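You operate a simulated robot arm through the tools that you are given. There is no shell and no other tool. Be economical: measure what you need, move in short steps, check, and stop when the job is done.

Carry out the task below with a simulated robot arm. There is one attempt and no reset: what you move stays moved.

## Task
Ready the flap tester for the blue lid.
Fine: green lid into the good tray, one press of ZERO, blue lid clamped in the seat.

Only the result counts: the job must be done as asked and must still hold three seconds after the hand-in. Knocking over, shifting, dropping, spilling or breaking anything else fails it. Lids that push on must go on centred and level and be pressed home; caps that screw on are set level and turned clockwise until they are tight.

## Robot
A 7-joint arm with a two-finger parallel gripper, fixed in place. Base frame: the origin is at the foot of the arm, x ahead of it, y to its left, z up. Readings come in mm, degrees, newtons and seconds.
With the tool pointing down near the work surface it reaches from about 300 to 700 mm from the base axis. Its first joint turns from -66.0 to 66.0 degrees. Payload 1.57 kg.
The TCP is the grasp point between the finger pads, 30 mm short of the fingertips. In the tool frame z runs along the fingers and y along their closing line. The gripper opens to 110 mm. The fingers are 24 mm wide and 12 mm thick; the gripper's body (48 by 112 mm) begins 78 mm behind the TCP.
Orientation is that of the tool frame in the base frame, as a unit quaternion [x, y, z, w]. With the fingers straight down and closing along the base's y, the tool's x points along the base's -x, its y along +y and its z along -z.

## Interface
- The arm moves only by the tool step_arm. Its argument "deltas" is a list that holds one entry, the list of rows, each a list of 7 numbers: the shift along the tool's x, y, z in mm, then the turn, a rotation vector about the tool's x, y, z in degrees, then the opening in per cent of the stroke, from 0 (shut) to 100 (fully open). In form: [[[tx, ty, tz, wx, wy, wz, jaw], ...]]. A call has 1 to 20 rows; each row is the pose to reach, as a shift and turn from the pose commanded when the call began, along the tool's axes at that moment. Each row takes 0.2 s and may step no farther than 50 mm and 8.6 degrees from the row before; otherwise, or with a gripper value out of range, the whole call is refused. A pose out of reach is approached as far as the arm can. The call stops where the force on the tool passes 40 N (or 10 N more than at its start, if that is more) or the arm is blocked; 0.2 s more then pass. The fingers move at their own pace (about 108 mm/s each) and stop on an object; they squeeze with about 43 N. The grip force told is the motor's: it shows also when the fingers shut on nothing. Time passes only in rows, and 0.2 s behind the last, so rows that repeat a pose let the fingers close. It gives the time, the measured TCP pose, the force on the tool (base axes), the opening and the grip force at its end, in the units of the frame above (readings bear some noise).
- Cameras (640 x 400 px; columns grow to the right, rows downward): "scene" is fixed at [173.5, -396.1, 1412.4]; the picture's right is [0.71, -0.71, 0.00], its down [-0.34, -0.34, -0.88] and it looks along [0.62, 0.62, -0.48] (base axes); focal length 354 px, centre (320, 200). "wrist" rides on the gripper at [70, 16, -141] in the tool frame; the picture's right is [-0.23, 0.97, 0.00], its down [-0.86, -0.20, -0.48] and it looks along [-0.47, -0.11, 0.88] (tool axes); focal length 222 px, centre (320, 200). There is no depth. A picture from a camera that has moved, and an enlarged one, comes with that camera's place and axes in the base frame and with its lens.
- camera(camera): a new picture of that camera. It takes no simulated time.
- enlarge(camera, box): a new picture of the part [left, top, right, bottom] of that camera's present view, enlarged. It takes no simulated time.
- finish_job(): hands the job in; it is judged then, once.

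Work in short steps. Places have to be worked out from the pictures, the camera data and where the tool is seen: move nearer, look again, correct. Check each grasp and each placing, and mend what went wrong. You have 120 turns and 64 pictures in all, those below and enlarged ones among them. Open the gripper and draw the arm clear of the work before you hand the job in, unless the task says otherwise; then end with one line.

The tools are called after "Call:" by a JSON object that holds its "method" and its "body". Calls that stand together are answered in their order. step_arm: Moves the arm, as the interface text tells. Its arguments: {"type":"object","properties":{"deltas":{"type":"array","items":{"type":"array","items":{"type":"array","items":{"type":"number"}}}}},"required":["deltas"]} The other tools are called the same way: camera (camera) takes a picture; enlarge (camera, box) takes an enlarged picture of a part of a camera's view; finish_job () hands the job in.

At the start:

```text
time: 0.0
tool_pos: [395.1, 46.8, 1207.1]
tool_rot: [0.0, 1.0, 0.0, -0.001]
force: [-0.1, 0.3, -0.2]
grip_width: 110.1
grasp_force: 0.1
```

scene: 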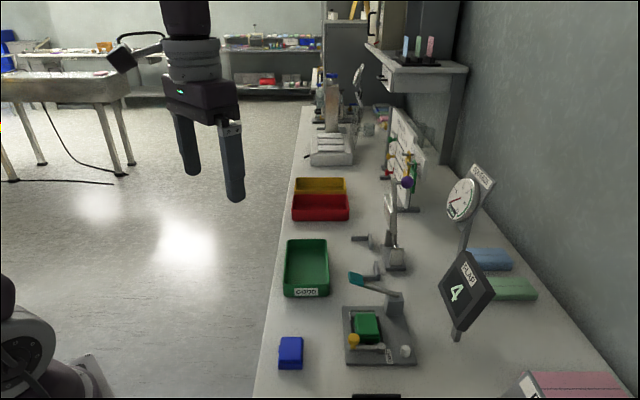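
wrist: 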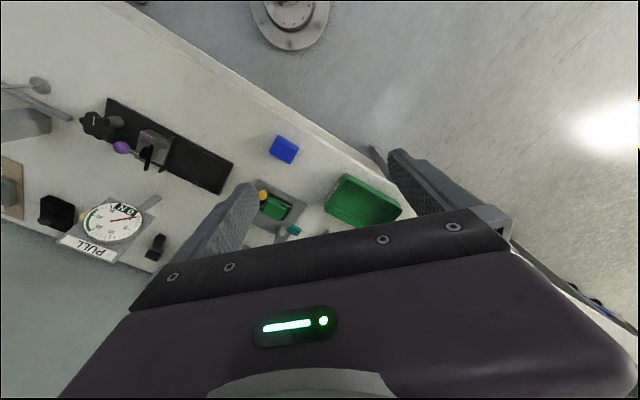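

I'll look closer at the flap tester and its surroundings.

Call:
{"method": "enlarge", "body": {"camera": "scene", "box": [260, 220, 520, 390]}}

Call:
{"method": "enlarge", "body": {"camera": "wrist", "box": [200, 110, 420, 250]}}

```text
2.35 times, centred on (390, 305) of scene
camera zoom: at [173.5, -396.1, 1412.4], right [0.71, -0.71, 0.0], down [-0.34, -0.34, -0.88], along [0.62, 0.62, -0.48], focal length 832 px, centre (155, -47)
```

zoom: 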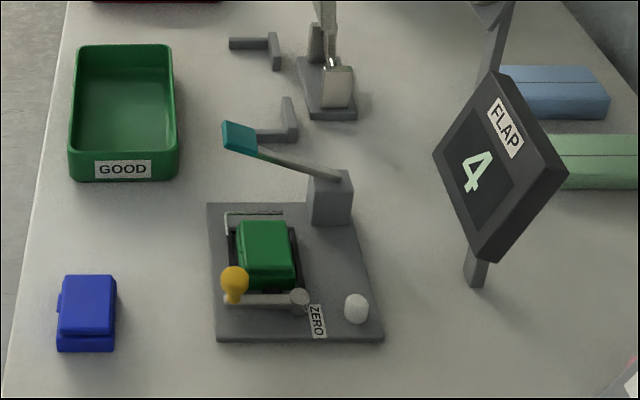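

```text
2.86 times, centred on (310, 180) of wrist
camera zoom: at [325.7, 63.6, 1347.9], right [0.23, 0.97, 0.0], down [0.86, -0.2, 0.48], along [0.47, -0.11, -0.88], focal length 635 px, centre (349, 257)
```

zoom: 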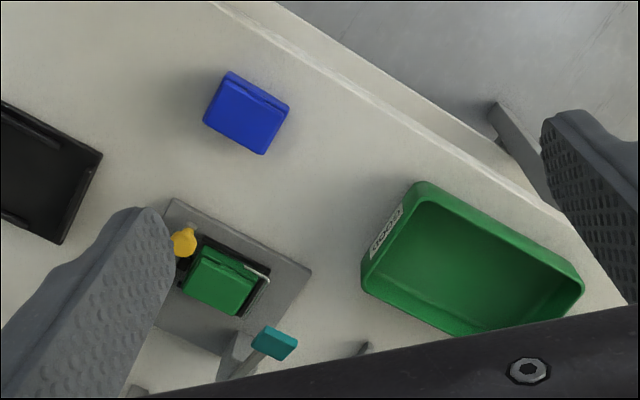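

The tester plate appears rotated about 45° around (590,-130), with the blue lid near (443,-51). I'll move above and behind the tester to look with the wrist camera.

Call:
{"method": "step_arm", "body": {"deltas": [[[-14, -26, 28, 0, 0, 0, 100], [-28, -52, 56, 0, 0, 0, 100], [-42, -78, 84, 0, 0, 0, 100], [-56, -104, 112, 0, 0, 0, 100], [-70, -130, 140, 0, 0, 0, 100], [-85, -156, 167, 0, 0, 0, 100], [-85, -156, 167, 0, 0, 0, 100]]]}}

Call:
{"method": "camera", "body": {"camera": "wrist"}}

```text
time: 1.6
tool_pos: [483.9, -109.5, 1035.1]
tool_rot: [0.001, 1.0, -0.001, 0.001]
force: [0.2, -0.5, -0.2]
grip_width: 109.9
grasp_force: 0.2
```

```text
59 pictures are left
camera wrist: at [414.3, -92.2, 1176.8], right [0.23, 0.97, 0.0], down [0.85, -0.2, 0.48], along [0.47, -0.11, -0.88], focal length 222 px, centre (320, 200)
```

wrist: 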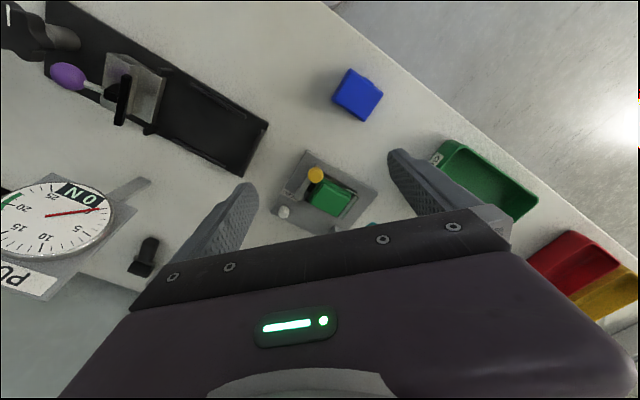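

The tester is in view between the fingers; I'll enlarge it.

Call:
{"method": "enlarge", "body": {"camera": "wrist", "box": [250, 130, 410, 235]}}

Call:
{"method": "enlarge", "body": {"camera": "scene", "box": [335, 260, 425, 370]}}

```text
3.81 times, centred on (330, 182) of wrist
camera zoom: at [414.3, -92.2, 1176.8], right [0.23, 0.97, 0.0], down [0.85, -0.2, 0.48], along [0.47, -0.11, -0.88], focal length 846 px, centre (282, 267)
```

zoom: 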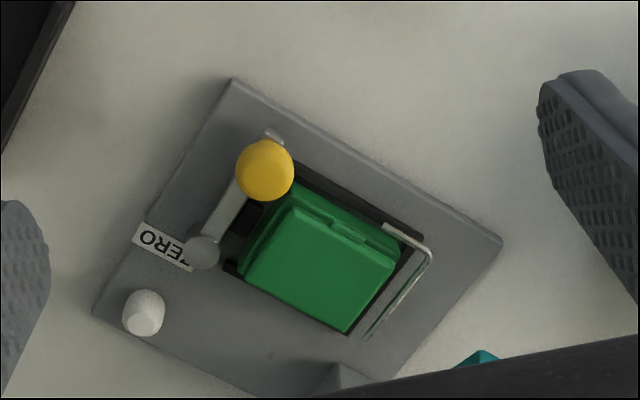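

```text
3.64 times, centred on (380, 315) of scene
camera zoom: at [173.5, -396.1, 1412.4], right [0.71, -0.71, 0.0], down [-0.34, -0.34, -0.88], along [0.62, 0.62, -0.48], focal length 1286 px, centre (102, -218)
```

zoom: 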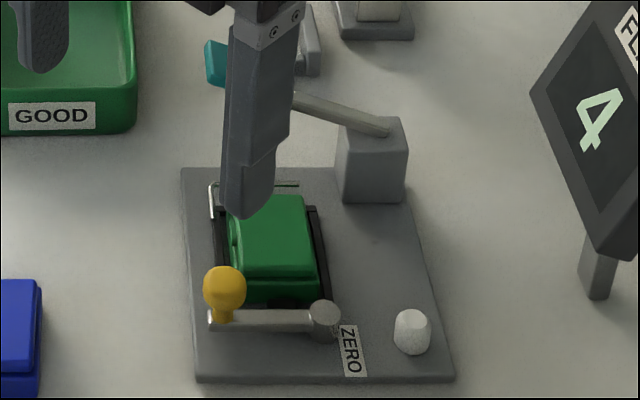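

Two movable parts here (yellow-knob lever, teal arm) need understanding. I'll lower closer and look from behind along the plate.

Call:
{"method": "step_arm", "body": {"deltas": [[[0, 0, 20, 0, 0, 8, 100], [0, 0, 30, 0, 0, 16, 100], [0, 0, 35, 0, 0, 24, 100], [0, 0, 35, 0, 0, 32, 100], [0, 0, 35, 0, 0, 40, 100], [0, 0, 35, 0, 0, 45, 100], [0, 0, 35, 0, 0, 45, 100]]]}}

Call:
{"method": "camera", "body": {"camera": "wrist"}}

```text
time: 3.2
tool_pos: [480.5, -111.0, 1005.8]
tool_rot: [0.383, 0.924, 0.0, 0.0]
force: [0.2, 0.8, -0.3]
grip_width: 110.0
grasp_force: 0.0
```

```text
56 pictures are left
camera wrist: at [442.8, -47.3, 1145.7], right [0.85, 0.53, 0.0], down [0.46, -0.75, 0.48], along [0.25, -0.41, -0.88], focal length 222 px, centre (320, 200)
```

wrist: 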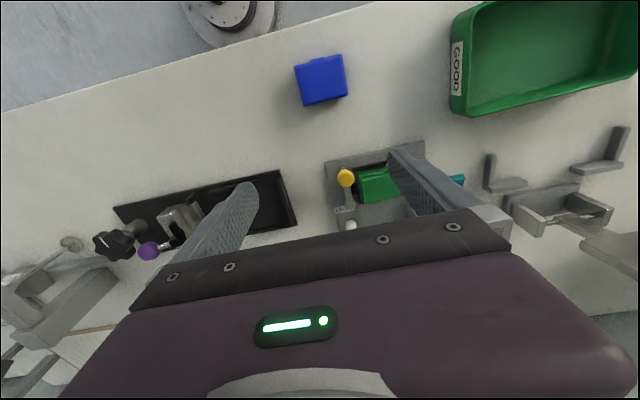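

I'll shift toward the tester so it's centred between the fingers.

Call:
{"method": "step_arm", "body": {"deltas": [[[-20, 22, 0, 0, 0, 0, 100], [-30, 50, 0, 0, 0, 0, 100], [-30, 50, 10, 0, 0, 0, 100], [-30, 50, 10, 0, 0, 0, 100]]]}}

Call:
{"method": "camera", "body": {"camera": "wrist"}}

Call:
{"method": "enlarge", "body": {"camera": "wrist", "box": [230, 100, 410, 225]}}

```text
time: 4.2
tool_pos: [537.4, -94.8, 997.3]
tool_rot: [0.383, 0.924, 0.0, 0.0]
force: [-0.7, 0.2, 1.1]
grip_width: 110.2
grasp_force: 0.1
```

```text
55 pictures are left
camera wrist: at [499.3, -32.9, 1137.4], right [0.85, 0.53, 0.0], down [0.46, -0.75, 0.48], along [0.25, -0.41, -0.88], focal length 222 px, centre (320, 200)
```

wrist: 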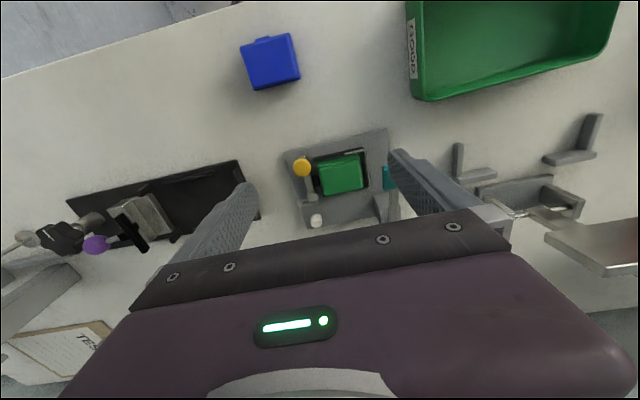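

```text
3.20 times, centred on (320, 162) of wrist
camera zoom: at [499.3, -32.9, 1137.4], right [0.85, 0.53, 0.0], down [0.46, -0.75, 0.48], along [0.25, -0.41, -0.88], focal length 711 px, centre (320, 320)
```

zoom: 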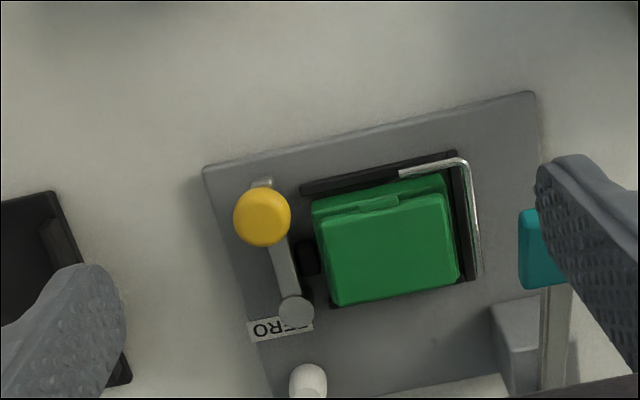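

The yellow lever looks like a horizontal swing lever beside a black pad; the wire is likely the flap lifter. I'll tilt the wrist for a low-angle view from the table-edge side to understand heights.

Call:
{"method": "step_arm", "body": {"deltas": [[[12, 1, 0, 0, -8, 0, 100], [24, 2, 10, 0, -16, 0, 100], [36, 3, 30, 0, -24, 0, 100], [48, 5, 50, 0, -32, 0, 100], [62, 6, 75, 0, -40, 0, 100], [62, 6, 82, 0, -40, 0, 100]]]}}

Call:
{"method": "camera", "body": {"camera": "wrist"}}

Call:
{"method": "enlarge", "body": {"camera": "wrist", "box": [240, 110, 410, 230]}}

```text
time: 5.6
tool_pos: [497.1, -46.3, 912.8]
tool_rot: [0.359, 0.868, -0.131, 0.317]
force: [0.2, -0.8, -0.1]
grip_width: 110.0
grasp_force: 0.0
```

```text
53 pictures are left
camera wrist: at [406.6, 67.9, 975.0], right [0.81, 0.57, 0.15], down [0.1, -0.39, 0.92], along [0.58, -0.73, -0.37], focal length 222 px, centre (320, 200)
```

wrist: 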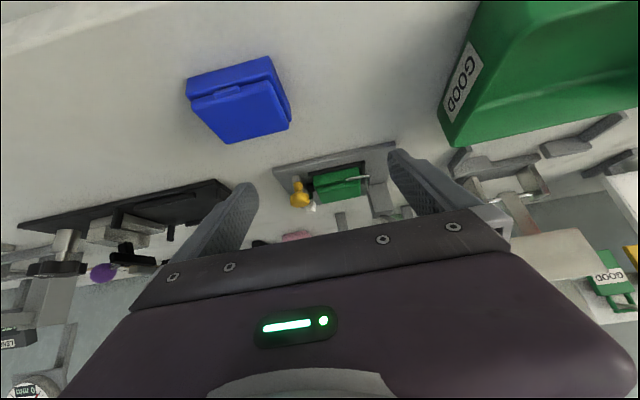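

```text
3.33 times, centred on (325, 170) of wrist
camera zoom: at [406.6, 67.9, 975.0], right [0.81, 0.57, 0.15], down [0.1, -0.39, 0.92], along [0.58, -0.73, -0.37], focal length 740 px, centre (303, 300)
```

zoom: 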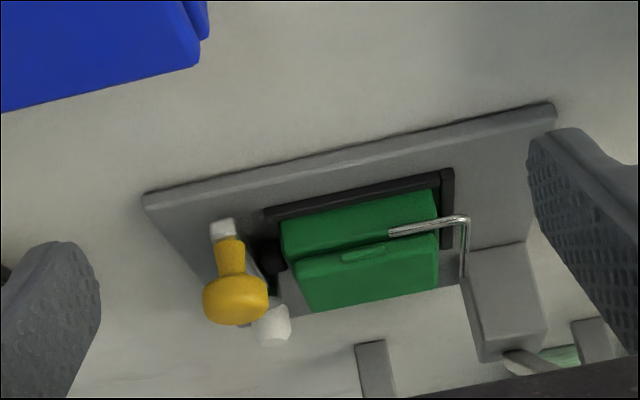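

The lever sits low beside the lid with the knob standing up at about (530,-127,881) and its pivot at about (566,-163), so it must open outward, away from the lid; the wire/teal arm is the flap lifter. I'll back off and level the tool.

Call:
{"method": "step_arm", "body": {"deltas": [[[0, 0, -30, 0, 8, 0, 100], [0, 0, -60, 0, 16, 0, 100], [0, 0, -90, 0, 24, 0, 100], [0, 0, -100, 0, 32, 0, 100], [0, 0, -100, 0, 40, 0, 100], [0, 0, -100, 0, 40, 0, 100]]]}}

Call:
{"method": "enlarge", "body": {"camera": "scene", "box": [325, 260, 435, 375]}}

```text
time: 7.0
tool_pos: [450.7, -1.6, 990.7]
tool_rot: [0.383, 0.924, 0.0, -0.002]
force: [-0.8, 0.1, 0.1]
grip_width: 110.0
grasp_force: 0.0
```

```text
3.48 times, centred on (380, 318) of scene
camera zoom: at [173.5, -396.1, 1412.4], right [0.71, -0.71, 0.0], down [-0.34, -0.34, -0.88], along [0.62, 0.62, -0.48], focal length 1230 px, centre (111, -209)
```

zoom: 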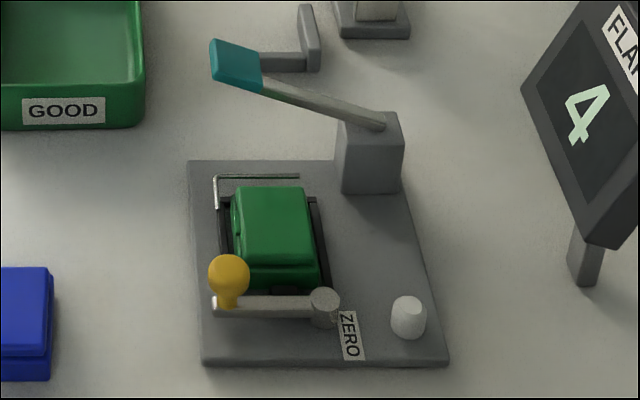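

Wire tip sits just outside the lid's left edge, so I'll keep clear of it. Now I yaw the tool so the jaws close along the lever's line and go above the knob.

Call:
{"method": "step_arm", "body": {"deltas": [[[-13, -3, 0, 0, 0, -8, 80], [-26, -6, 0, 0, 0, -16, 60], [-39, -9, 0, 0, 0, -24, 45], [-52, -12, 0, 0, 0, -32, 45], [-65, -15, 0, 0, 0, -40, 45], [-78, -18, 0, 0, 0, -48, 45], [-91, -21, 0, 0, 0, -56, 45], [-104, -24, 0, 0, 0, -64, 45], [-117, -27, 10, 0, 0, -72, 45], [-130, -30, 20, 0, 0, -80, 45], [-144, -32.5, 25, 0, 0, -88, 45], [-144, -32.5, 31, 0, 0, -90, 45], [-144, -32.5, 31, 0, 0, -90, 45]]]}}

Call:
{"method": "camera", "body": {"camera": "wrist"}}

Call:
{"method": "enlarge", "body": {"camera": "scene", "box": [285, 240, 445, 375]}}

```text
time: 9.8
tool_pos: [529.2, -126.5, 958.8]
tool_rot: [-0.384, 0.923, 0.0, 0.0]
force: [0.2, -0.2, 0.0]
grip_width: 49.7
grasp_force: 0.1
```

```text
50 pictures are left
camera wrist: at [470.2, -163.2, 1099.5], right [-0.53, 0.85, 0.0], down [0.75, 0.46, 0.48], along [0.41, 0.25, -0.88], focal length 222 px, centre (320, 200)
```

wrist: 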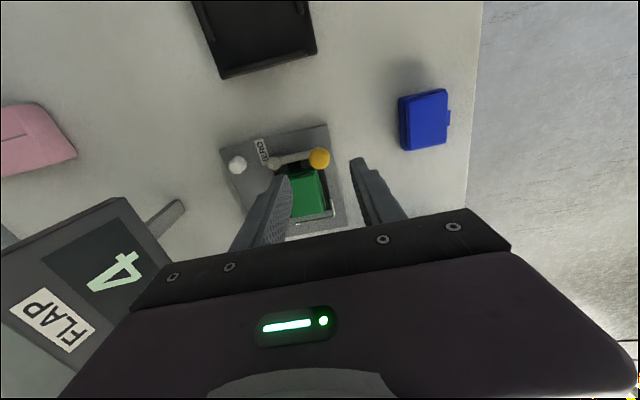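

```text
2.96 times, centred on (365, 308) of scene
camera zoom: at [173.5, -396.1, 1412.4], right [0.71, -0.71, 0.0], down [-0.34, -0.34, -0.88], along [0.62, 0.62, -0.48], focal length 1048 px, centre (187, -118)
```

zoom: 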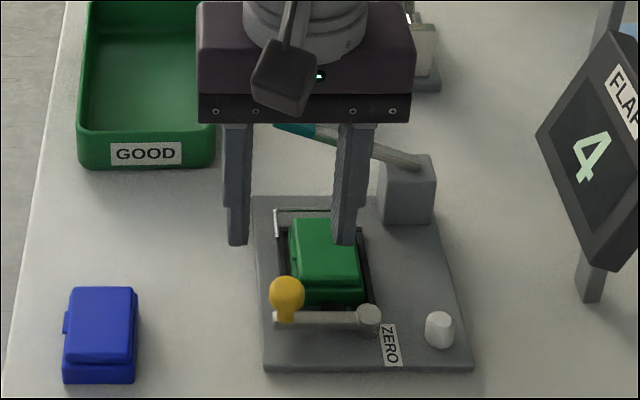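

The knob's position is confirmed at (531,-127). Descending so the fingertips straddle the ball above the lever bar, then close.

Call:
{"method": "step_arm", "body": {"deltas": [[[0, 0, 30, 0, 0, 0, 45], [0, 0, 50, 0, 0, 0, 45], [0, 0, 61, 0, 0, 0, 45], [0, 0, 61, 0, 0, 0, 45], [0, 0, 61, 0, 0, 0, 5], [0, 0, 61, 0, 0, 0, 5], [0, 0, 61, 0, 0, 0, 5]]]}}

Call:
{"method": "enlarge", "body": {"camera": "scene", "box": [325, 260, 435, 375]}}

```text
time: 11.4
tool_pos: [529.8, -127.4, 897.5]
tool_rot: [-0.383, 0.924, -0.001, 0.0]
force: [9.9, -8.2, -11.6]
grip_width: 20.3
grasp_force: 34.0
```

```text
3.48 times, centred on (380, 318) of scene
camera zoom: at [173.9, -396.4, 1412.3], right [0.71, -0.71, 0.0], down [-0.34, -0.34, -0.88], along [0.62, 0.62, -0.48], focal length 1230 px, centre (111, -209)
```

zoom: 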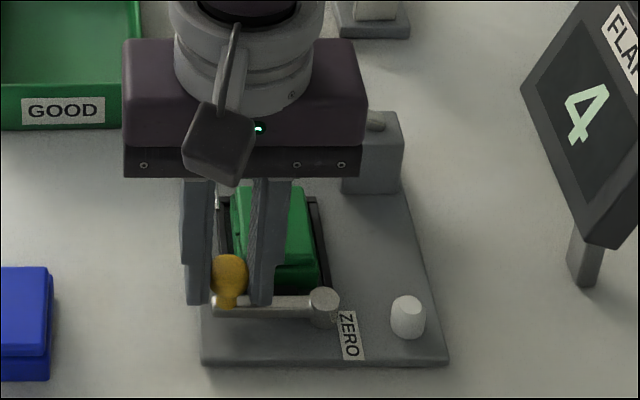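

Knob is held (20 mm). I'll swing it outward about the pivot, a first 20° test.

Call:
{"method": "step_arm", "body": {"deltas": [[[4.4, -0.2, 0, 0, 0, 0, 5], [8.9, -0.8, 0, 0, 0, 0, 5], [13.2, -1.7, 0, 0, 0, 0, 5], [17.4, -3.1, 0, 0, 0, 0, 5]]]}}

Call:
{"method": "enlarge", "body": {"camera": "scene", "box": [325, 260, 435, 375]}}

```text
time: 12.4
tool_pos: [519.1, -141.3, 896.6]
tool_rot: [-0.383, 0.924, 0.001, -0.001]
force: [0.4, 6.0, 12.4]
grip_width: 21.4
grasp_force: 34.2
```

```text
3.48 times, centred on (380, 318) of scene
camera zoom: at [173.3, -395.9, 1412.5], right [0.71, -0.71, 0.0], down [-0.34, -0.34, -0.88], along [0.62, 0.62, -0.48], focal length 1230 px, centre (111, -209)
```

zoom: 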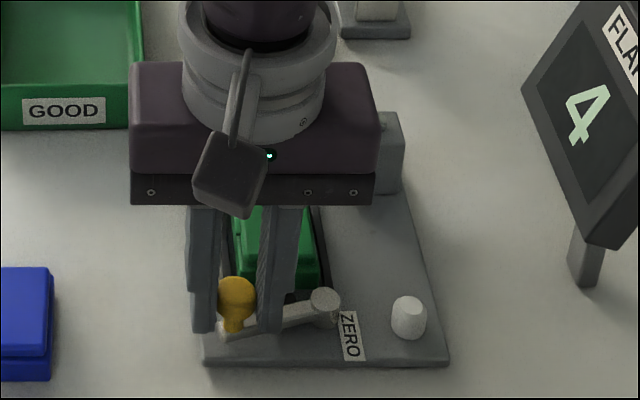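

It swings freely. Continue the arc to about 90°.

Call:
{"method": "step_arm", "body": {"deltas": [[[4.2, -1.8, 0, 0, 0, 0, 5], [8.1, -3.8, 0, 0, 0, 0, 5], [11.9, -6.2, 0, 0, 0, 0, 5], [15.3, -8.9, 0, 0, 0, 0, 5], [18.6, -11.9, 0, 0, 0, 0, 5], [21.6, -15.2, 0, 0, 0, 0, 5], [24.3, -18.7, 0, 0, 0, 0, 5], [26.7, -22.4, 0, 0, 0, 0, 5], [28.8, -26.4, 0, 0, 0, 0, 5], [30.5, -30.5, 0, 0, 0, 0, 5], [31.8, -34.7, 0, 0, 0, 0, 5], [32.8, -39, 0, 0, 0, 0, 5], [33.4, -43.5, 0, 0, 0, 0, 5], [33.6, -47.9, 0, 0, 0, 0, 5]]]}}

Call:
{"method": "enlarge", "body": {"camera": "scene", "box": [325, 260, 435, 375]}}

```text
time: 14.3
tool_pos: [514.4, -174.6, 898.7]
tool_rot: [-0.383, 0.924, 0.005, -0.005]
force: [-8.0, 5.1, 11.2]
grip_width: 21.3
grasp_force: 34.3
stopped in row 9: the force on the tool passed its limit (the readings are from after the stop); the commanded pose is now the measured one
```

```text
3.48 times, centred on (380, 318) of scene
camera zoom: at [173.2, -395.9, 1412.5], right [0.71, -0.71, 0.0], down [-0.34, -0.34, -0.88], along [0.62, 0.62, -0.48], focal length 1230 px, centre (111, -209)
```

zoom: 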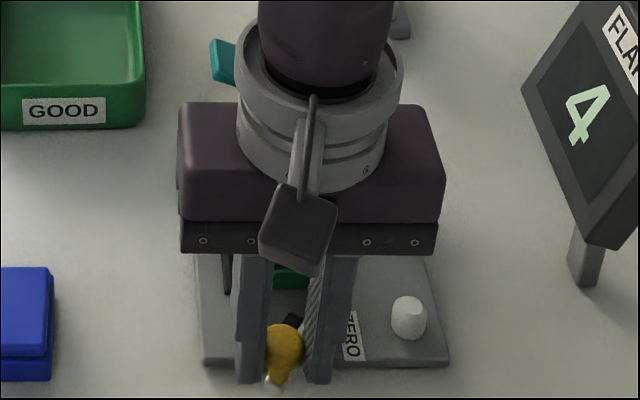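

It stopped near 58°, probably the lever's end stop. Release and rise to check.

Call:
{"method": "step_arm", "body": {"deltas": [[[0, 0, 0, 0, 0, 0, 40], [0, 0, 0, 0, 0, 0, 40], [0, 0, -30, 0, 0, 0, 45], [0, 0, -70, 0, 0, 0, 45], [20, 0, -100, 0, 0, 0, 50], [20, 0, -100, 0, 0, 0, 50]]]}}

Call:
{"method": "camera", "body": {"camera": "wrist"}}

Call:
{"method": "enlarge", "body": {"camera": "scene", "box": [325, 260, 435, 375]}}

```text
time: 15.7
tool_pos: [502.7, -191.1, 997.1]
tool_rot: [-0.383, 0.924, 0.004, -0.005]
force: [0.6, 0.6, -0.3]
grip_width: 54.9
grasp_force: 0.1
```

```text
45 pictures are left
camera wrist: at [443.6, -228.8, 1136.4], right [-0.53, 0.85, 0.01], down [0.75, 0.46, 0.47], along [0.4, 0.26, -0.88], focal length 222 px, centre (320, 200)
```

wrist: 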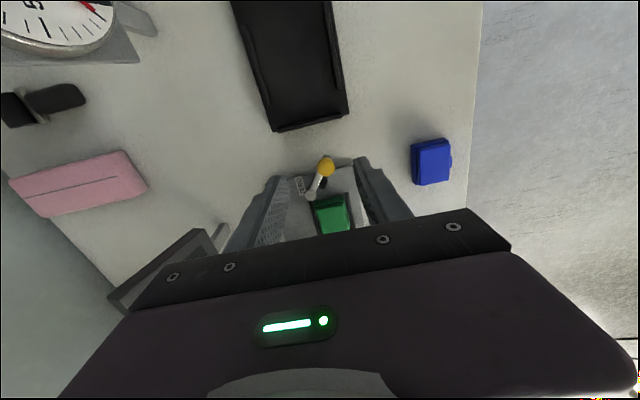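

```text
3.48 times, centred on (380, 318) of scene
camera zoom: at [173.5, -396.1, 1412.4], right [0.71, -0.71, 0.0], down [-0.34, -0.34, -0.88], along [0.62, 0.62, -0.48], focal length 1230 px, centre (111, -209)
```

zoom: 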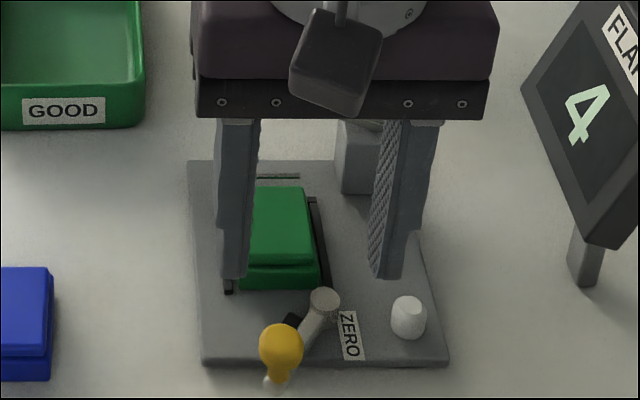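

The lever (with its black cam) is open. Now I move above the green lid with jaws closing across its short side, also correcting a small tilt.

Call:
{"method": "step_arm", "body": {"deltas": [[[-35, 0, 0, 0.6, -0.3, 0, 70], [-70, 0.5, 0, 0.6, -0.3, 0, 70], [-105, 0.7, 10, 0.6, -0.3, 0, 70], [-105, 0.7, 20, 0.6, -0.3, 0, 70], [-105, 0.7, 20, 0.6, -0.3, 0, 70]]]}}

Call:
{"method": "camera", "body": {"camera": "wrist"}}

Call:
{"method": "enlarge", "body": {"camera": "wrist", "box": [240, 120, 400, 225]}}

Call:
{"method": "enlarge", "body": {"camera": "scene", "box": [315, 240, 445, 375]}}

```text
time: 16.9
tool_pos: [576.5, -115.9, 978.0]
tool_rot: [-0.382, 0.924, 0.001, 0.0]
force: [-0.4, -0.1, -0.6]
grip_width: 76.8
grasp_force: 0.1
```

```text
43 pictures are left
camera wrist: at [515.6, -153.6, 1118.1], right [-0.53, 0.85, 0.0], down [0.75, 0.46, 0.48], along [0.4, 0.25, -0.88], focal length 222 px, centre (320, 200)
```

wrist: 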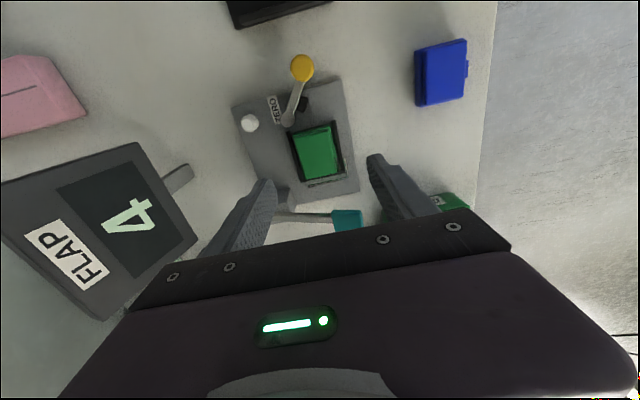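

```text
3.81 times, centred on (320, 172) of wrist
camera zoom: at [515.6, -153.6, 1118.1], right [-0.53, 0.85, 0.0], down [0.75, 0.46, 0.48], along [0.4, 0.25, -0.88], focal length 846 px, centre (320, 305)
```

zoom: 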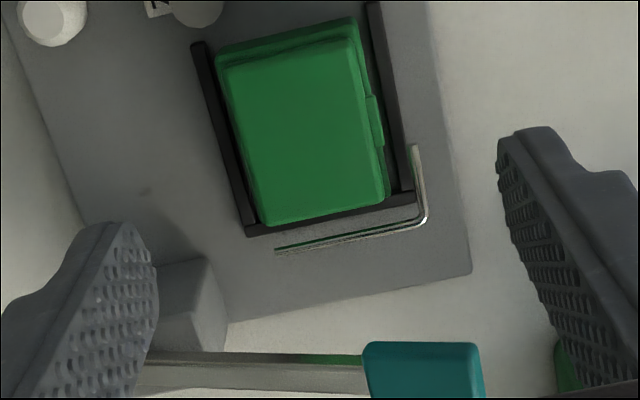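

```text
2.96 times, centred on (380, 308) of scene
camera zoom: at [173.5, -396.1, 1412.4], right [0.71, -0.71, 0.0], down [-0.34, -0.34, -0.88], along [0.62, 0.62, -0.48], focal length 1048 px, centre (142, -118)
```

zoom: 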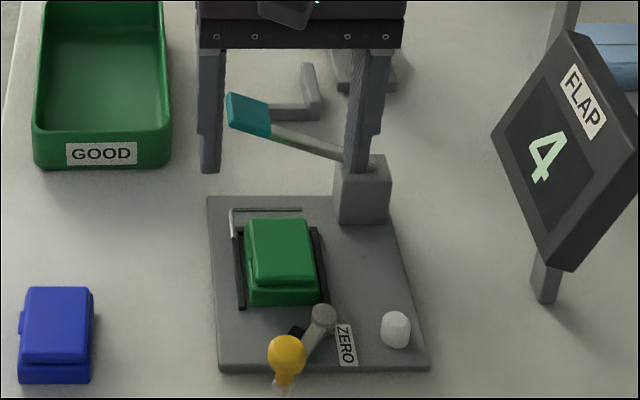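

Seat is a U with walls left/back/right, open front. I'll descend with the jaws straddling the lid near (577,-119), staying forward of the wire tip, stopping with tips near z≈865.

Call:
{"method": "step_arm", "body": {"deltas": [[[1.7, -2.4, 20, 0, 0, 0, 56], [1.7, -2.4, 45, 0, 0, 0, 56], [1.7, -2.4, 65, 0, 0, 0, 56], [1.7, -2.4, 75, 0, 0, 0, 56], [1.7, -2.4, 81, 0, 0, 0, 56], [1.7, -2.4, 81, 0, 0, 0, 56]]]}}

Call:
{"method": "enlarge", "body": {"camera": "scene", "box": [315, 270, 425, 370]}}

Call:
{"method": "enlarge", "body": {"camera": "wrist", "box": [240, 120, 400, 225]}}

```text
time: 18.3
tool_pos: [574.4, -119.2, 896.5]
tool_rot: [-0.382, 0.924, 0.002, -0.001]
force: [-0.5, -0.5, -1.2]
grip_width: 61.6
grasp_force: 0.1
```

```text
4.00 times, centred on (370, 320) of scene
camera zoom: at [173.5, -396.1, 1412.4], right [0.71, -0.71, 0.0], down [-0.34, -0.34, -0.88], along [0.62, 0.62, -0.48], focal length 1415 px, centre (120, -280)
```

zoom: 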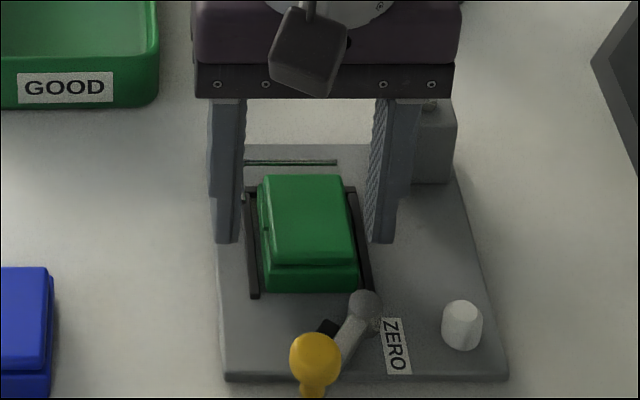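

```text
3.81 times, centred on (320, 172) of wrist
camera zoom: at [515.4, -155.8, 1036.8], right [-0.53, 0.85, 0.0], down [0.75, 0.46, 0.48], along [0.41, 0.25, -0.88], focal length 846 px, centre (320, 305)
```

zoom: 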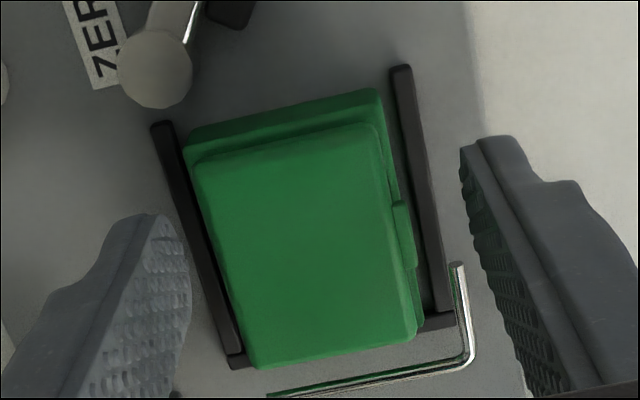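

Left finger's rear edge is nearly level with the wire tip, so I shift 6 mm toward the front, go 4 mm lower, then close gently.

Call:
{"method": "step_arm", "body": {"deltas": [[[6, 0, 0, 0, 0, 0, 56], [6, 0, 4, 0, 0, 0, 56], [6, 0, 4, 0, 0, 0, 50], [6, 0, 4, 0, 0, 0, 45], [6, 0, 4, 0, 0, 0, 40], [6, 0, 4, 0, 0, 0, 30], [6, 0, 4, 0, 0, 0, 30]]]}}

Call:
{"method": "enlarge", "body": {"camera": "wrist", "box": [240, 120, 400, 225]}}

Call:
{"method": "enlarge", "body": {"camera": "scene", "box": [315, 270, 425, 370]}}

```text
time: 19.9
tool_pos: [571.8, -124.2, 892.4]
tool_rot: [-0.382, 0.924, 0.0, -0.001]
force: [2.3, -1.6, 0.7]
grip_width: 42.1
grasp_force: 43.2
```

```text
3.81 times, centred on (320, 172) of wrist
camera zoom: at [511.7, -160.7, 1032.7], right [-0.53, 0.85, 0.0], down [0.75, 0.46, 0.48], along [0.41, 0.25, -0.88], focal length 846 px, centre (320, 305)
```

zoom: 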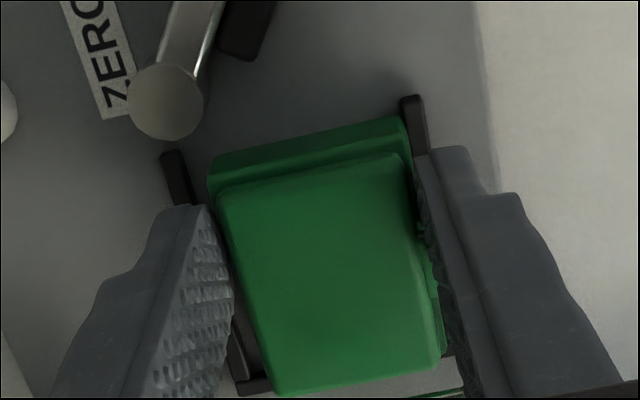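

```text
4.00 times, centred on (370, 320) of scene
camera zoom: at [173.6, -396.1, 1412.4], right [0.71, -0.71, 0.0], down [-0.34, -0.34, -0.88], along [0.62, 0.62, -0.48], focal length 1415 px, centre (120, -280)
```

zoom: 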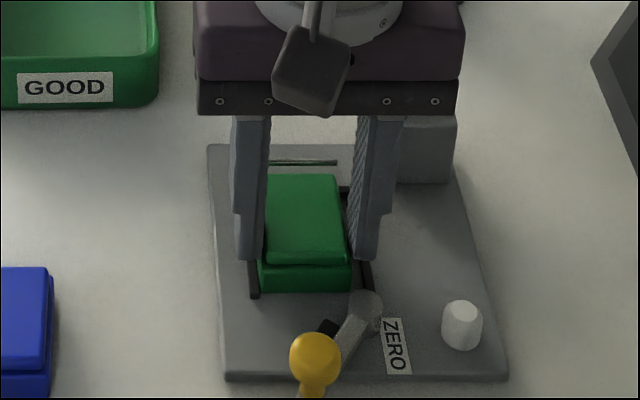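

Lid gripped at 42 mm. Lift slowly straight up 12 mm and check.

Call:
{"method": "step_arm", "body": {"deltas": [[[0, 0, -3, 0, 0, 0, 30], [0, 0, -6, 0, 0, 0, 30], [0, 0, -9, 0, 0, 0, 30], [0, 0, -14, 0, 0, 0, 30]]]}}

Call:
{"method": "enlarge", "body": {"camera": "scene", "box": [315, 270, 425, 370]}}

```text
time: 20.9
tool_pos: [571.5, -122.0, 907.4]
tool_rot: [-0.383, 0.924, 0.0, 0.0]
force: [0.0, 0.4, -0.8]
grip_width: 42.2
grasp_force: 42.6
```

```text
4.00 times, centred on (370, 320) of scene
camera zoom: at [173.5, -396.1, 1412.4], right [0.71, -0.71, 0.0], down [-0.34, -0.34, -0.88], along [0.62, 0.62, -0.48], focal length 1415 px, centre (120, -280)
```

zoom: 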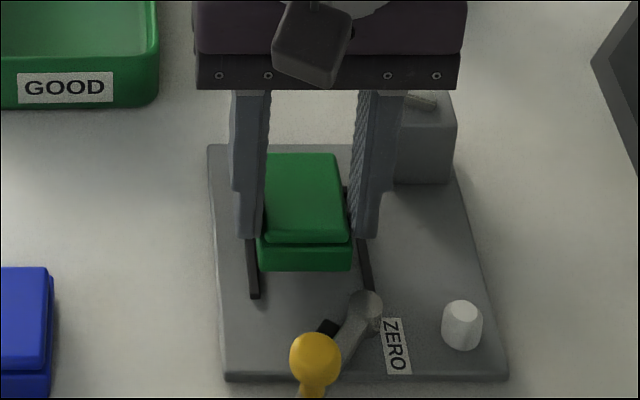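

Clean lift. Raise to z≈1030 and carry over to above the GOOD tray, near (617,90).

Call:
{"method": "step_arm", "body": {"deltas": [[[0, 0, -40, 0, 0, 0, 30], [0, 0, -80, 0, 0, 0, 30], [0, 0, -122, 0, 0, 0, 30], [-30, 20, -122, 0, 0, 0, 30], [-61, 39, -122, 0, 0, 0, 30], [-91, 59, -122, 0, 0, 0, 30], [-121, 78, -122, 0, 0, 0, 30], [-152, 98, -122, 0, 0, 0, 30], [-182, 117.7, -122, 0, 0, 0, 30], [-182, 117.7, -122, 0, 0, 0, 30]]]}}

Call:
{"method": "camera", "body": {"camera": "wrist"}}

Call:
{"method": "camera", "body": {"camera": "scene"}}

```text
time: 23.1
tool_pos: [618.3, 90.8, 1030.8]
tool_rot: [-0.383, 0.924, 0.001, -0.001]
force: [1.2, -0.7, -0.5]
grip_width: 42.2
grasp_force: 42.9
```

```text
35 pictures are left
camera wrist: at [557.7, 53.1, 1171.2], right [-0.53, 0.85, 0.0], down [0.75, 0.46, 0.48], along [0.41, 0.25, -0.88], focal length 222 px, centre (320, 200)
```

wrist: 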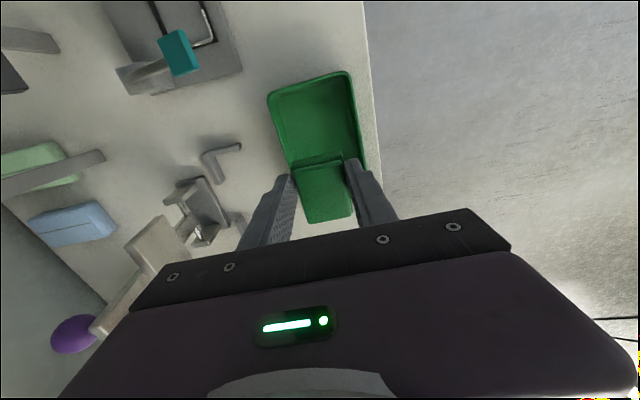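

```text
34 pictures are left
```

scene: 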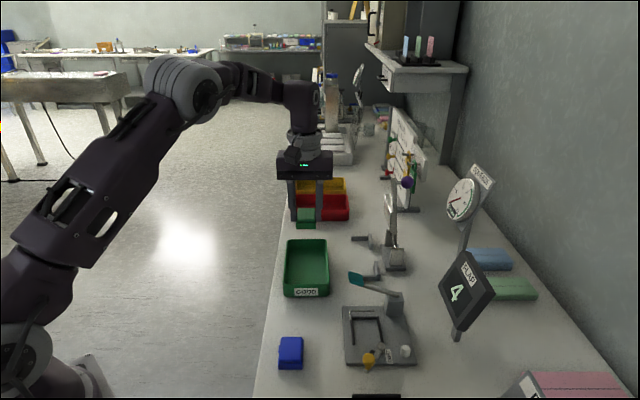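

Tray position confirmed, centred. Descend into the tray, slow at the end until contact.

Call:
{"method": "step_arm", "body": {"deltas": [[[0, 0, 40, 0, 0, 0, 30], [0, 0, 80, 0, 0, 0, 30], [0, 0, 115, 0, 0, 0, 30], [0, 0, 130, 0, 0, 0, 30], [0, 0, 136, 0, 0, 0, 30], [0, 0, 138, 0, 0, 0, 30], [0, 0, 138, 0, 0, 0, 30]]]}}

Call:
{"method": "enlarge", "body": {"camera": "scene", "box": [260, 210, 370, 310]}}

```text
time: 24.7
tool_pos: [614.8, 90.4, 889.6]
tool_rot: [-0.383, 0.924, 0.001, -0.001]
force: [-0.2, -0.9, 0.4]
grip_width: 42.4
grasp_force: 43.2
```

```text
4.00 times, centred on (315, 260) of scene
camera zoom: at [173.5, -396.1, 1412.4], right [0.71, -0.71, 0.0], down [-0.34, -0.34, -0.88], along [0.62, 0.62, -0.48], focal length 1415 px, centre (340, -40)
```

zoom: 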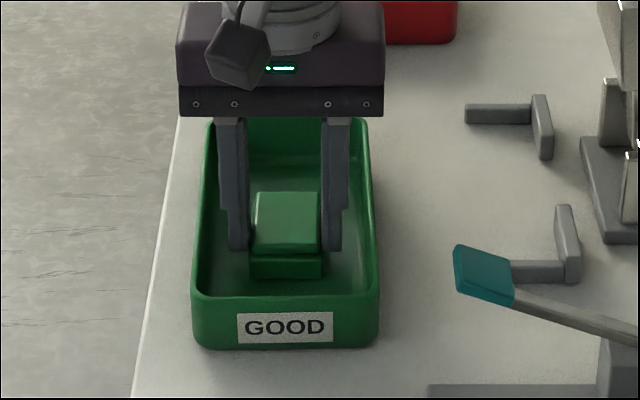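

Still no contact at z 890; creep down 1 mm per row until the force rises.

Call:
{"method": "step_arm", "body": {"deltas": [[[0, 0, 1, 0, 0, 0, 30], [0, 0, 2, 0, 0, 0, 30], [0, 0, 3, 0, 0, 0, 30], [0, 0, 4, 0, 0, 0, 30], [0, 0, 4, 0, 0, 0, 30]]]}}

```text
time: 25.9
tool_pos: [617.7, 88.5, 887.2]
tool_rot: [-0.382, 0.924, 0.001, 0.001]
force: [-5.5, 2.1, 37.0]
grip_width: 42.3
grasp_force: 42.8
```

Contact with the tray floor. Ease up 1 mm, open, and retreat upward.

Call:
{"method": "step_arm", "body": {"deltas": [[[0, 0, -1.5, 0, 0, 0, 30], [0, 0, -1.5, 0, 0, 0, 46], [0, 0, -1.5, 0, 0, 0, 46], [0, 0, -20, 0, 0, 0, 46], [0, 0, -60, 0, 0, 0, 46], [0, 0, -100, 0, 0, 0, 50], [0, 0, -140, 0, 0, 0, 50], [0, 0, -140, 0, 0, 0, 50]]]}}

Call:
{"method": "enlarge", "body": {"camera": "scene", "box": [260, 210, 440, 375]}}

```text
time: 27.7
tool_pos: [615.4, 88.4, 1027.5]
tool_rot: [-0.382, 0.924, 0.001, 0.0]
force: [0.4, -0.3, 1.2]
grip_width: 55.2
grasp_force: 0.0
```

```text
2.42 times, centred on (350, 292) of scene
camera zoom: at [173.5, -396.1, 1412.4], right [0.71, -0.71, 0.0], down [-0.34, -0.34, -0.88], along [0.62, 0.62, -0.48], focal length 857 px, centre (247, -24)
```

zoom: 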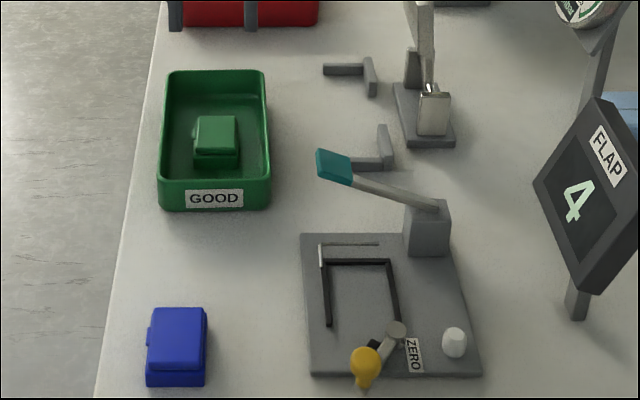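

Green lid rests in the GOOD tray. Next, ZERO: the white button is near (592,-199), top ~865. Move above it for a refining look.

Call:
{"method": "step_arm", "body": {"deltas": [[[31, -27, 0, 0, 0, 0, 50], [62, -54, 0, 0, 0, 0, 50], [93, -80, 0, 0, 0, 0, 50], [125, -107, 0, 0, 0, 0, 50], [156, -133, 0, 0, 0, 0, 50], [187, -160, 10, 0, 0, 0, 50], [219, -186.7, 30, 0, 0, 0, 50], [219, -186.7, 55, 0, 0, 0, 50], [219, -186.7, 55, 0, 0, 0, 50]]]}}

Call:
{"method": "enlarge", "body": {"camera": "wrist", "box": [240, 100, 400, 205]}}

Call:
{"method": "enlarge", "body": {"camera": "scene", "box": [340, 260, 480, 375]}}

```text
time: 29.7
tool_pos: [594.1, -195.1, 973.2]
tool_rot: [-0.383, 0.924, 0.001, 0.0]
force: [-0.7, 0.6, -0.4]
grip_width: 54.8
grasp_force: 0.1
```

```text
3.81 times, centred on (320, 152) of wrist
camera zoom: at [533.9, -232.5, 1112.8], right [-0.53, 0.85, 0.0], down [0.75, 0.46, 0.48], along [0.4, 0.25, -0.88], focal length 846 px, centre (320, 381)
```

zoom: 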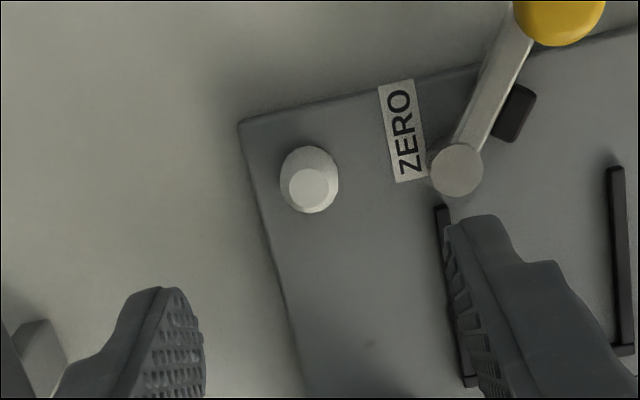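

```text
3.48 times, centred on (410, 318) of scene
camera zoom: at [173.5, -396.1, 1412.4], right [0.71, -0.71, 0.0], down [-0.34, -0.34, -0.88], along [0.62, 0.62, -0.48], focal length 1230 px, centre (7, -209)
```

zoom: 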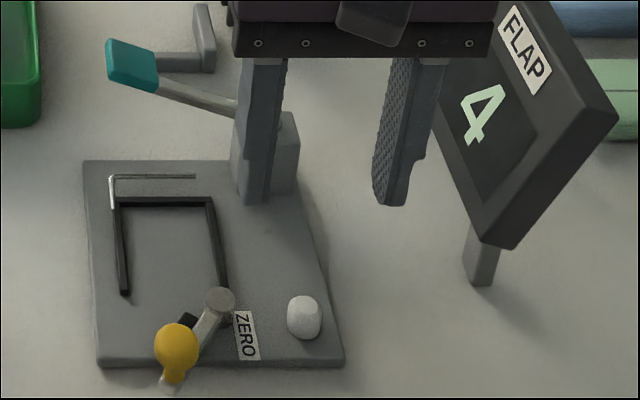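

Button top solved at (592.4,-197.9,864.6). Close the fingers and descend to hover, reading position.

Call:
{"method": "step_arm", "body": {"deltas": [[[0, 0, 0, 0, 0, 0, 20], [0, 0, 0, 0, 0, 0, 0], [0, 0, 20, 0, 0, 0, 0], [0, 0, 40, 0, 0, 0, 0], [0, 0, 60, 0, 0, 0, 0], [0, 0, 68, 0, 0, 0, 0], [0, 0, 68, 0, 0, 0, 0]]]}}

Call:
{"method": "enlarge", "body": {"camera": "scene", "box": [340, 260, 480, 375]}}

Call:
{"method": "enlarge", "body": {"camera": "wrist", "box": [240, 100, 400, 205]}}

```text
time: 31.3
tool_pos: [596.2, -198.5, 902.7]
tool_rot: [-0.382, 0.924, 0.001, 0.0]
force: [0.4, -0.3, -0.3]
grip_width: 0.0
grasp_force: 21.6
```

```text
3.48 times, centred on (410, 318) of scene
camera zoom: at [173.5, -396.1, 1412.4], right [0.71, -0.71, 0.0], down [-0.34, -0.34, -0.88], along [0.62, 0.62, -0.48], focal length 1230 px, centre (7, -209)
```

zoom: 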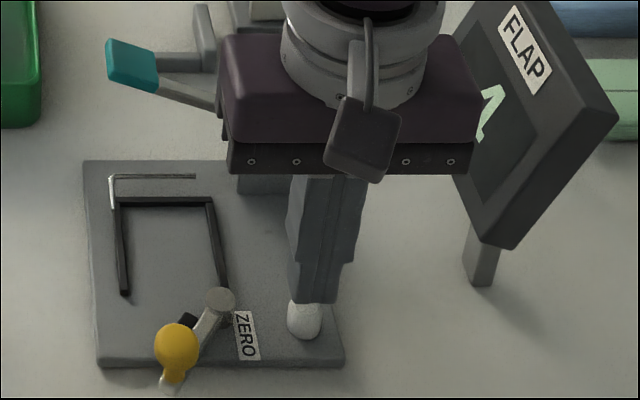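

```text
3.81 times, centred on (320, 152) of wrist
camera zoom: at [535.2, -236.0, 1044.1], right [-0.53, 0.85, 0.0], down [0.75, 0.46, 0.48], along [0.41, 0.25, -0.88], focal length 846 px, centre (320, 381)
```

zoom: 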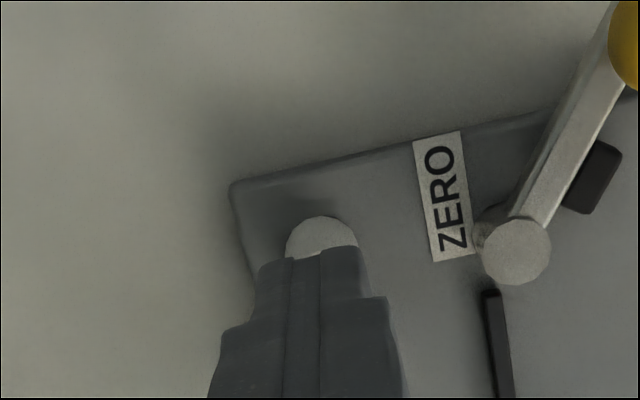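

Nudge 2 mm to centre on the button, then press slowly in one stroke.

Call:
{"method": "step_arm", "body": {"deltas": [[[2, 2, 0, 0, 0, 0, 0], [2, 2, 5, 0, 0, 0, 0], [2, 2, 7, 0, 0, 0, 0], [2, 2, 8.5, 0, 0, 0, 0], [2, 2, 10, 0, 0, 0, 0], [2, 2, 11.5, 0, 0, 0, 0]]]}}

Call:
{"method": "enlarge", "body": {"camera": "scene", "box": [340, 260, 480, 375]}}

```text
time: 32.7
tool_pos: [592.2, -196.7, 891.3]
tool_rot: [-0.383, 0.924, 0.001, -0.001]
force: [-0.9, 0.7, 2.4]
grip_width: 0.0
grasp_force: 21.1
```

```text
3.48 times, centred on (410, 318) of scene
camera zoom: at [173.5, -396.0, 1412.4], right [0.71, -0.71, 0.0], down [-0.34, -0.34, -0.88], along [0.62, 0.62, -0.48], focal length 1230 px, centre (7, -209)
```

zoom: 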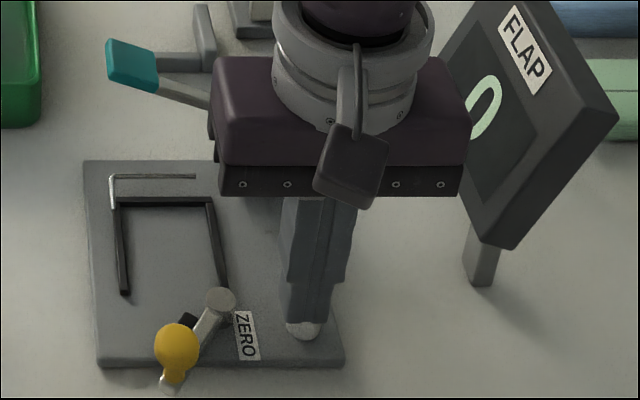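

Display reads 0: registered once. Retract straight up and travel toward the blue lid.

Call:
{"method": "step_arm", "body": {"deltas": [[[0, 0, -15, 0, 0, 0, 0], [0, 0, -50, 0, 0, 0, 0], [0, 0, -90, 0, 0, 0, 20], [3, 35, -90, 0, 0, 0, 60], [7, 70, -90, 0, 0, 0, 60], [11, 105, -90, 0, 0, 0, 60], [14, 140, -90, 0, 0, 0, 60], [18, 175, -90, 0, 0, 0, 60], [21, 208, -90, 0, 0, 0, 60], [21, 208, -90, 0, 0, 0, 60]]]}}

Call:
{"method": "enlarge", "body": {"camera": "wrist", "box": [240, 110, 400, 215]}}

Call:
{"method": "enlarge", "body": {"camera": "scene", "box": [260, 260, 480, 375]}}

```text
time: 34.9
tool_pos: [429.1, -63.0, 981.1]
tool_rot: [-0.383, 0.924, 0.001, -0.001]
force: [-0.1, 0.8, -0.4]
grip_width: 66.1
grasp_force: 0.1
```

```text
3.81 times, centred on (320, 162) of wrist
camera zoom: at [368.3, -100.5, 1122.2], right [-0.53, 0.85, 0.0], down [0.75, 0.46, 0.48], along [0.4, 0.25, -0.88], focal length 846 px, centre (320, 343)
```

zoom: 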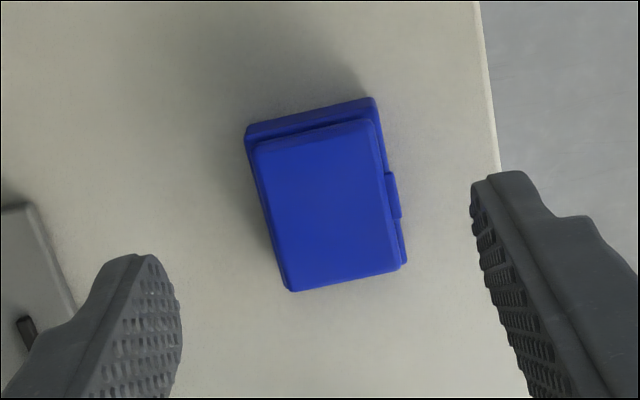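

```text
2.91 times, centred on (370, 318) of scene
camera zoom: at [173.5, -396.1, 1412.4], right [0.71, -0.71, 0.0], down [-0.34, -0.34, -0.88], along [0.62, 0.62, -0.48], focal length 1029 px, centre (174, -142)
```

zoom: 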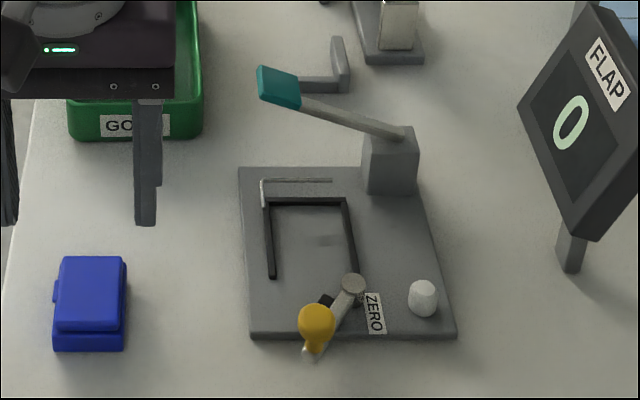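

Blue lid has the same orientation (nub left), centre about (442,-51). I'll take the same relative grip as on the green one: shift slightly and descend, then close.

Call:
{"method": "step_arm", "body": {"deltas": [[[-6.9, 1.7, 30, 0, 0, 0, 60], [-6.9, 1.7, 60, 0, 0, 0, 60], [-6.9, 1.7, 85, 0, 0, 0, 60], [-6.9, 1.7, 96, 0, 0, 0, 60], [-6.9, 1.7, 96, 0, 0, 0, 60]]]}}

Call:
{"method": "enlarge", "body": {"camera": "wrist", "box": [240, 120, 400, 225]}}

```text
time: 36.1
tool_pos: [433.5, -60.2, 883.1]
tool_rot: [-0.382, 0.924, 0.001, -0.001]
force: [0.6, 0.6, -0.2]
grip_width: 66.0
grasp_force: 0.0
```

```text
3.81 times, centred on (320, 172) of wrist
camera zoom: at [372.6, -97.0, 1024.2], right [-0.53, 0.85, 0.0], down [0.75, 0.46, 0.48], along [0.4, 0.25, -0.88], focal length 846 px, centre (320, 305)
```

zoom: 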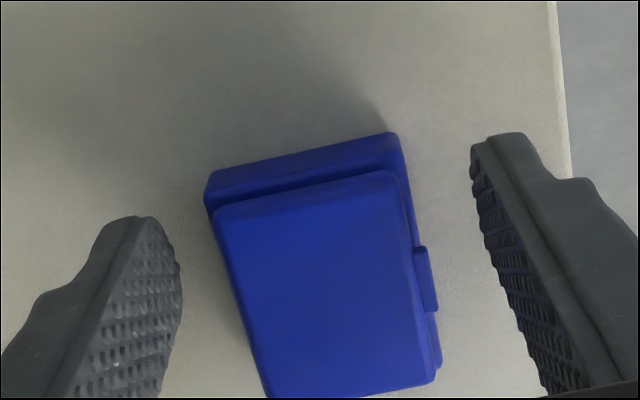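

Compared to the green grasp view, the tool sits a bit high and ~5 mm too far toward the front; correct this and close.

Call:
{"method": "step_arm", "body": {"deltas": [[[-5, 0, 2, 0, 0, 0, 60], [-5, 0, 5, 0, 0, 0, 60], [-5, 0, 5, 0, 0, 0, 50], [-5, 0, 5, 0, 0, 0, 45], [-5, 0, 5, 0, 0, 0, 40], [-5, 0, 5, 0, 0, 0, 30], [-5, 0, 5, 0, 0, 0, 30]]]}}

Call:
{"method": "enlarge", "body": {"camera": "wrist", "box": [240, 120, 400, 225]}}

```text
time: 37.7
tool_pos: [436.1, -57.0, 879.7]
tool_rot: [-0.382, 0.924, 0.0, -0.001]
force: [0.8, 0.5, 0.3]
grip_width: 42.0
grasp_force: 42.5
```

```text
3.81 times, centred on (320, 172) of wrist
camera zoom: at [375.8, -93.6, 1020.7], right [-0.53, 0.85, 0.0], down [0.75, 0.46, 0.48], along [0.4, 0.25, -0.88], focal length 846 px, centre (320, 305)
```

zoom: 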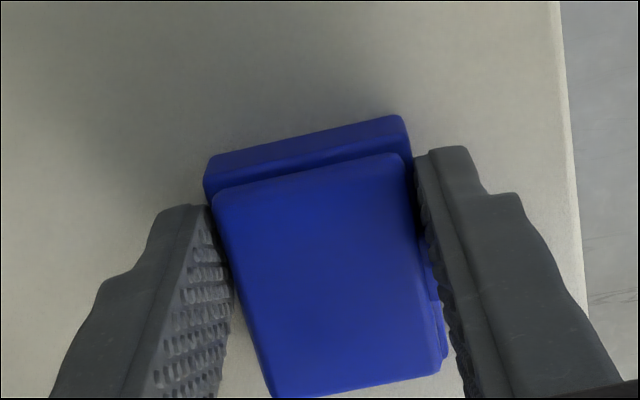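

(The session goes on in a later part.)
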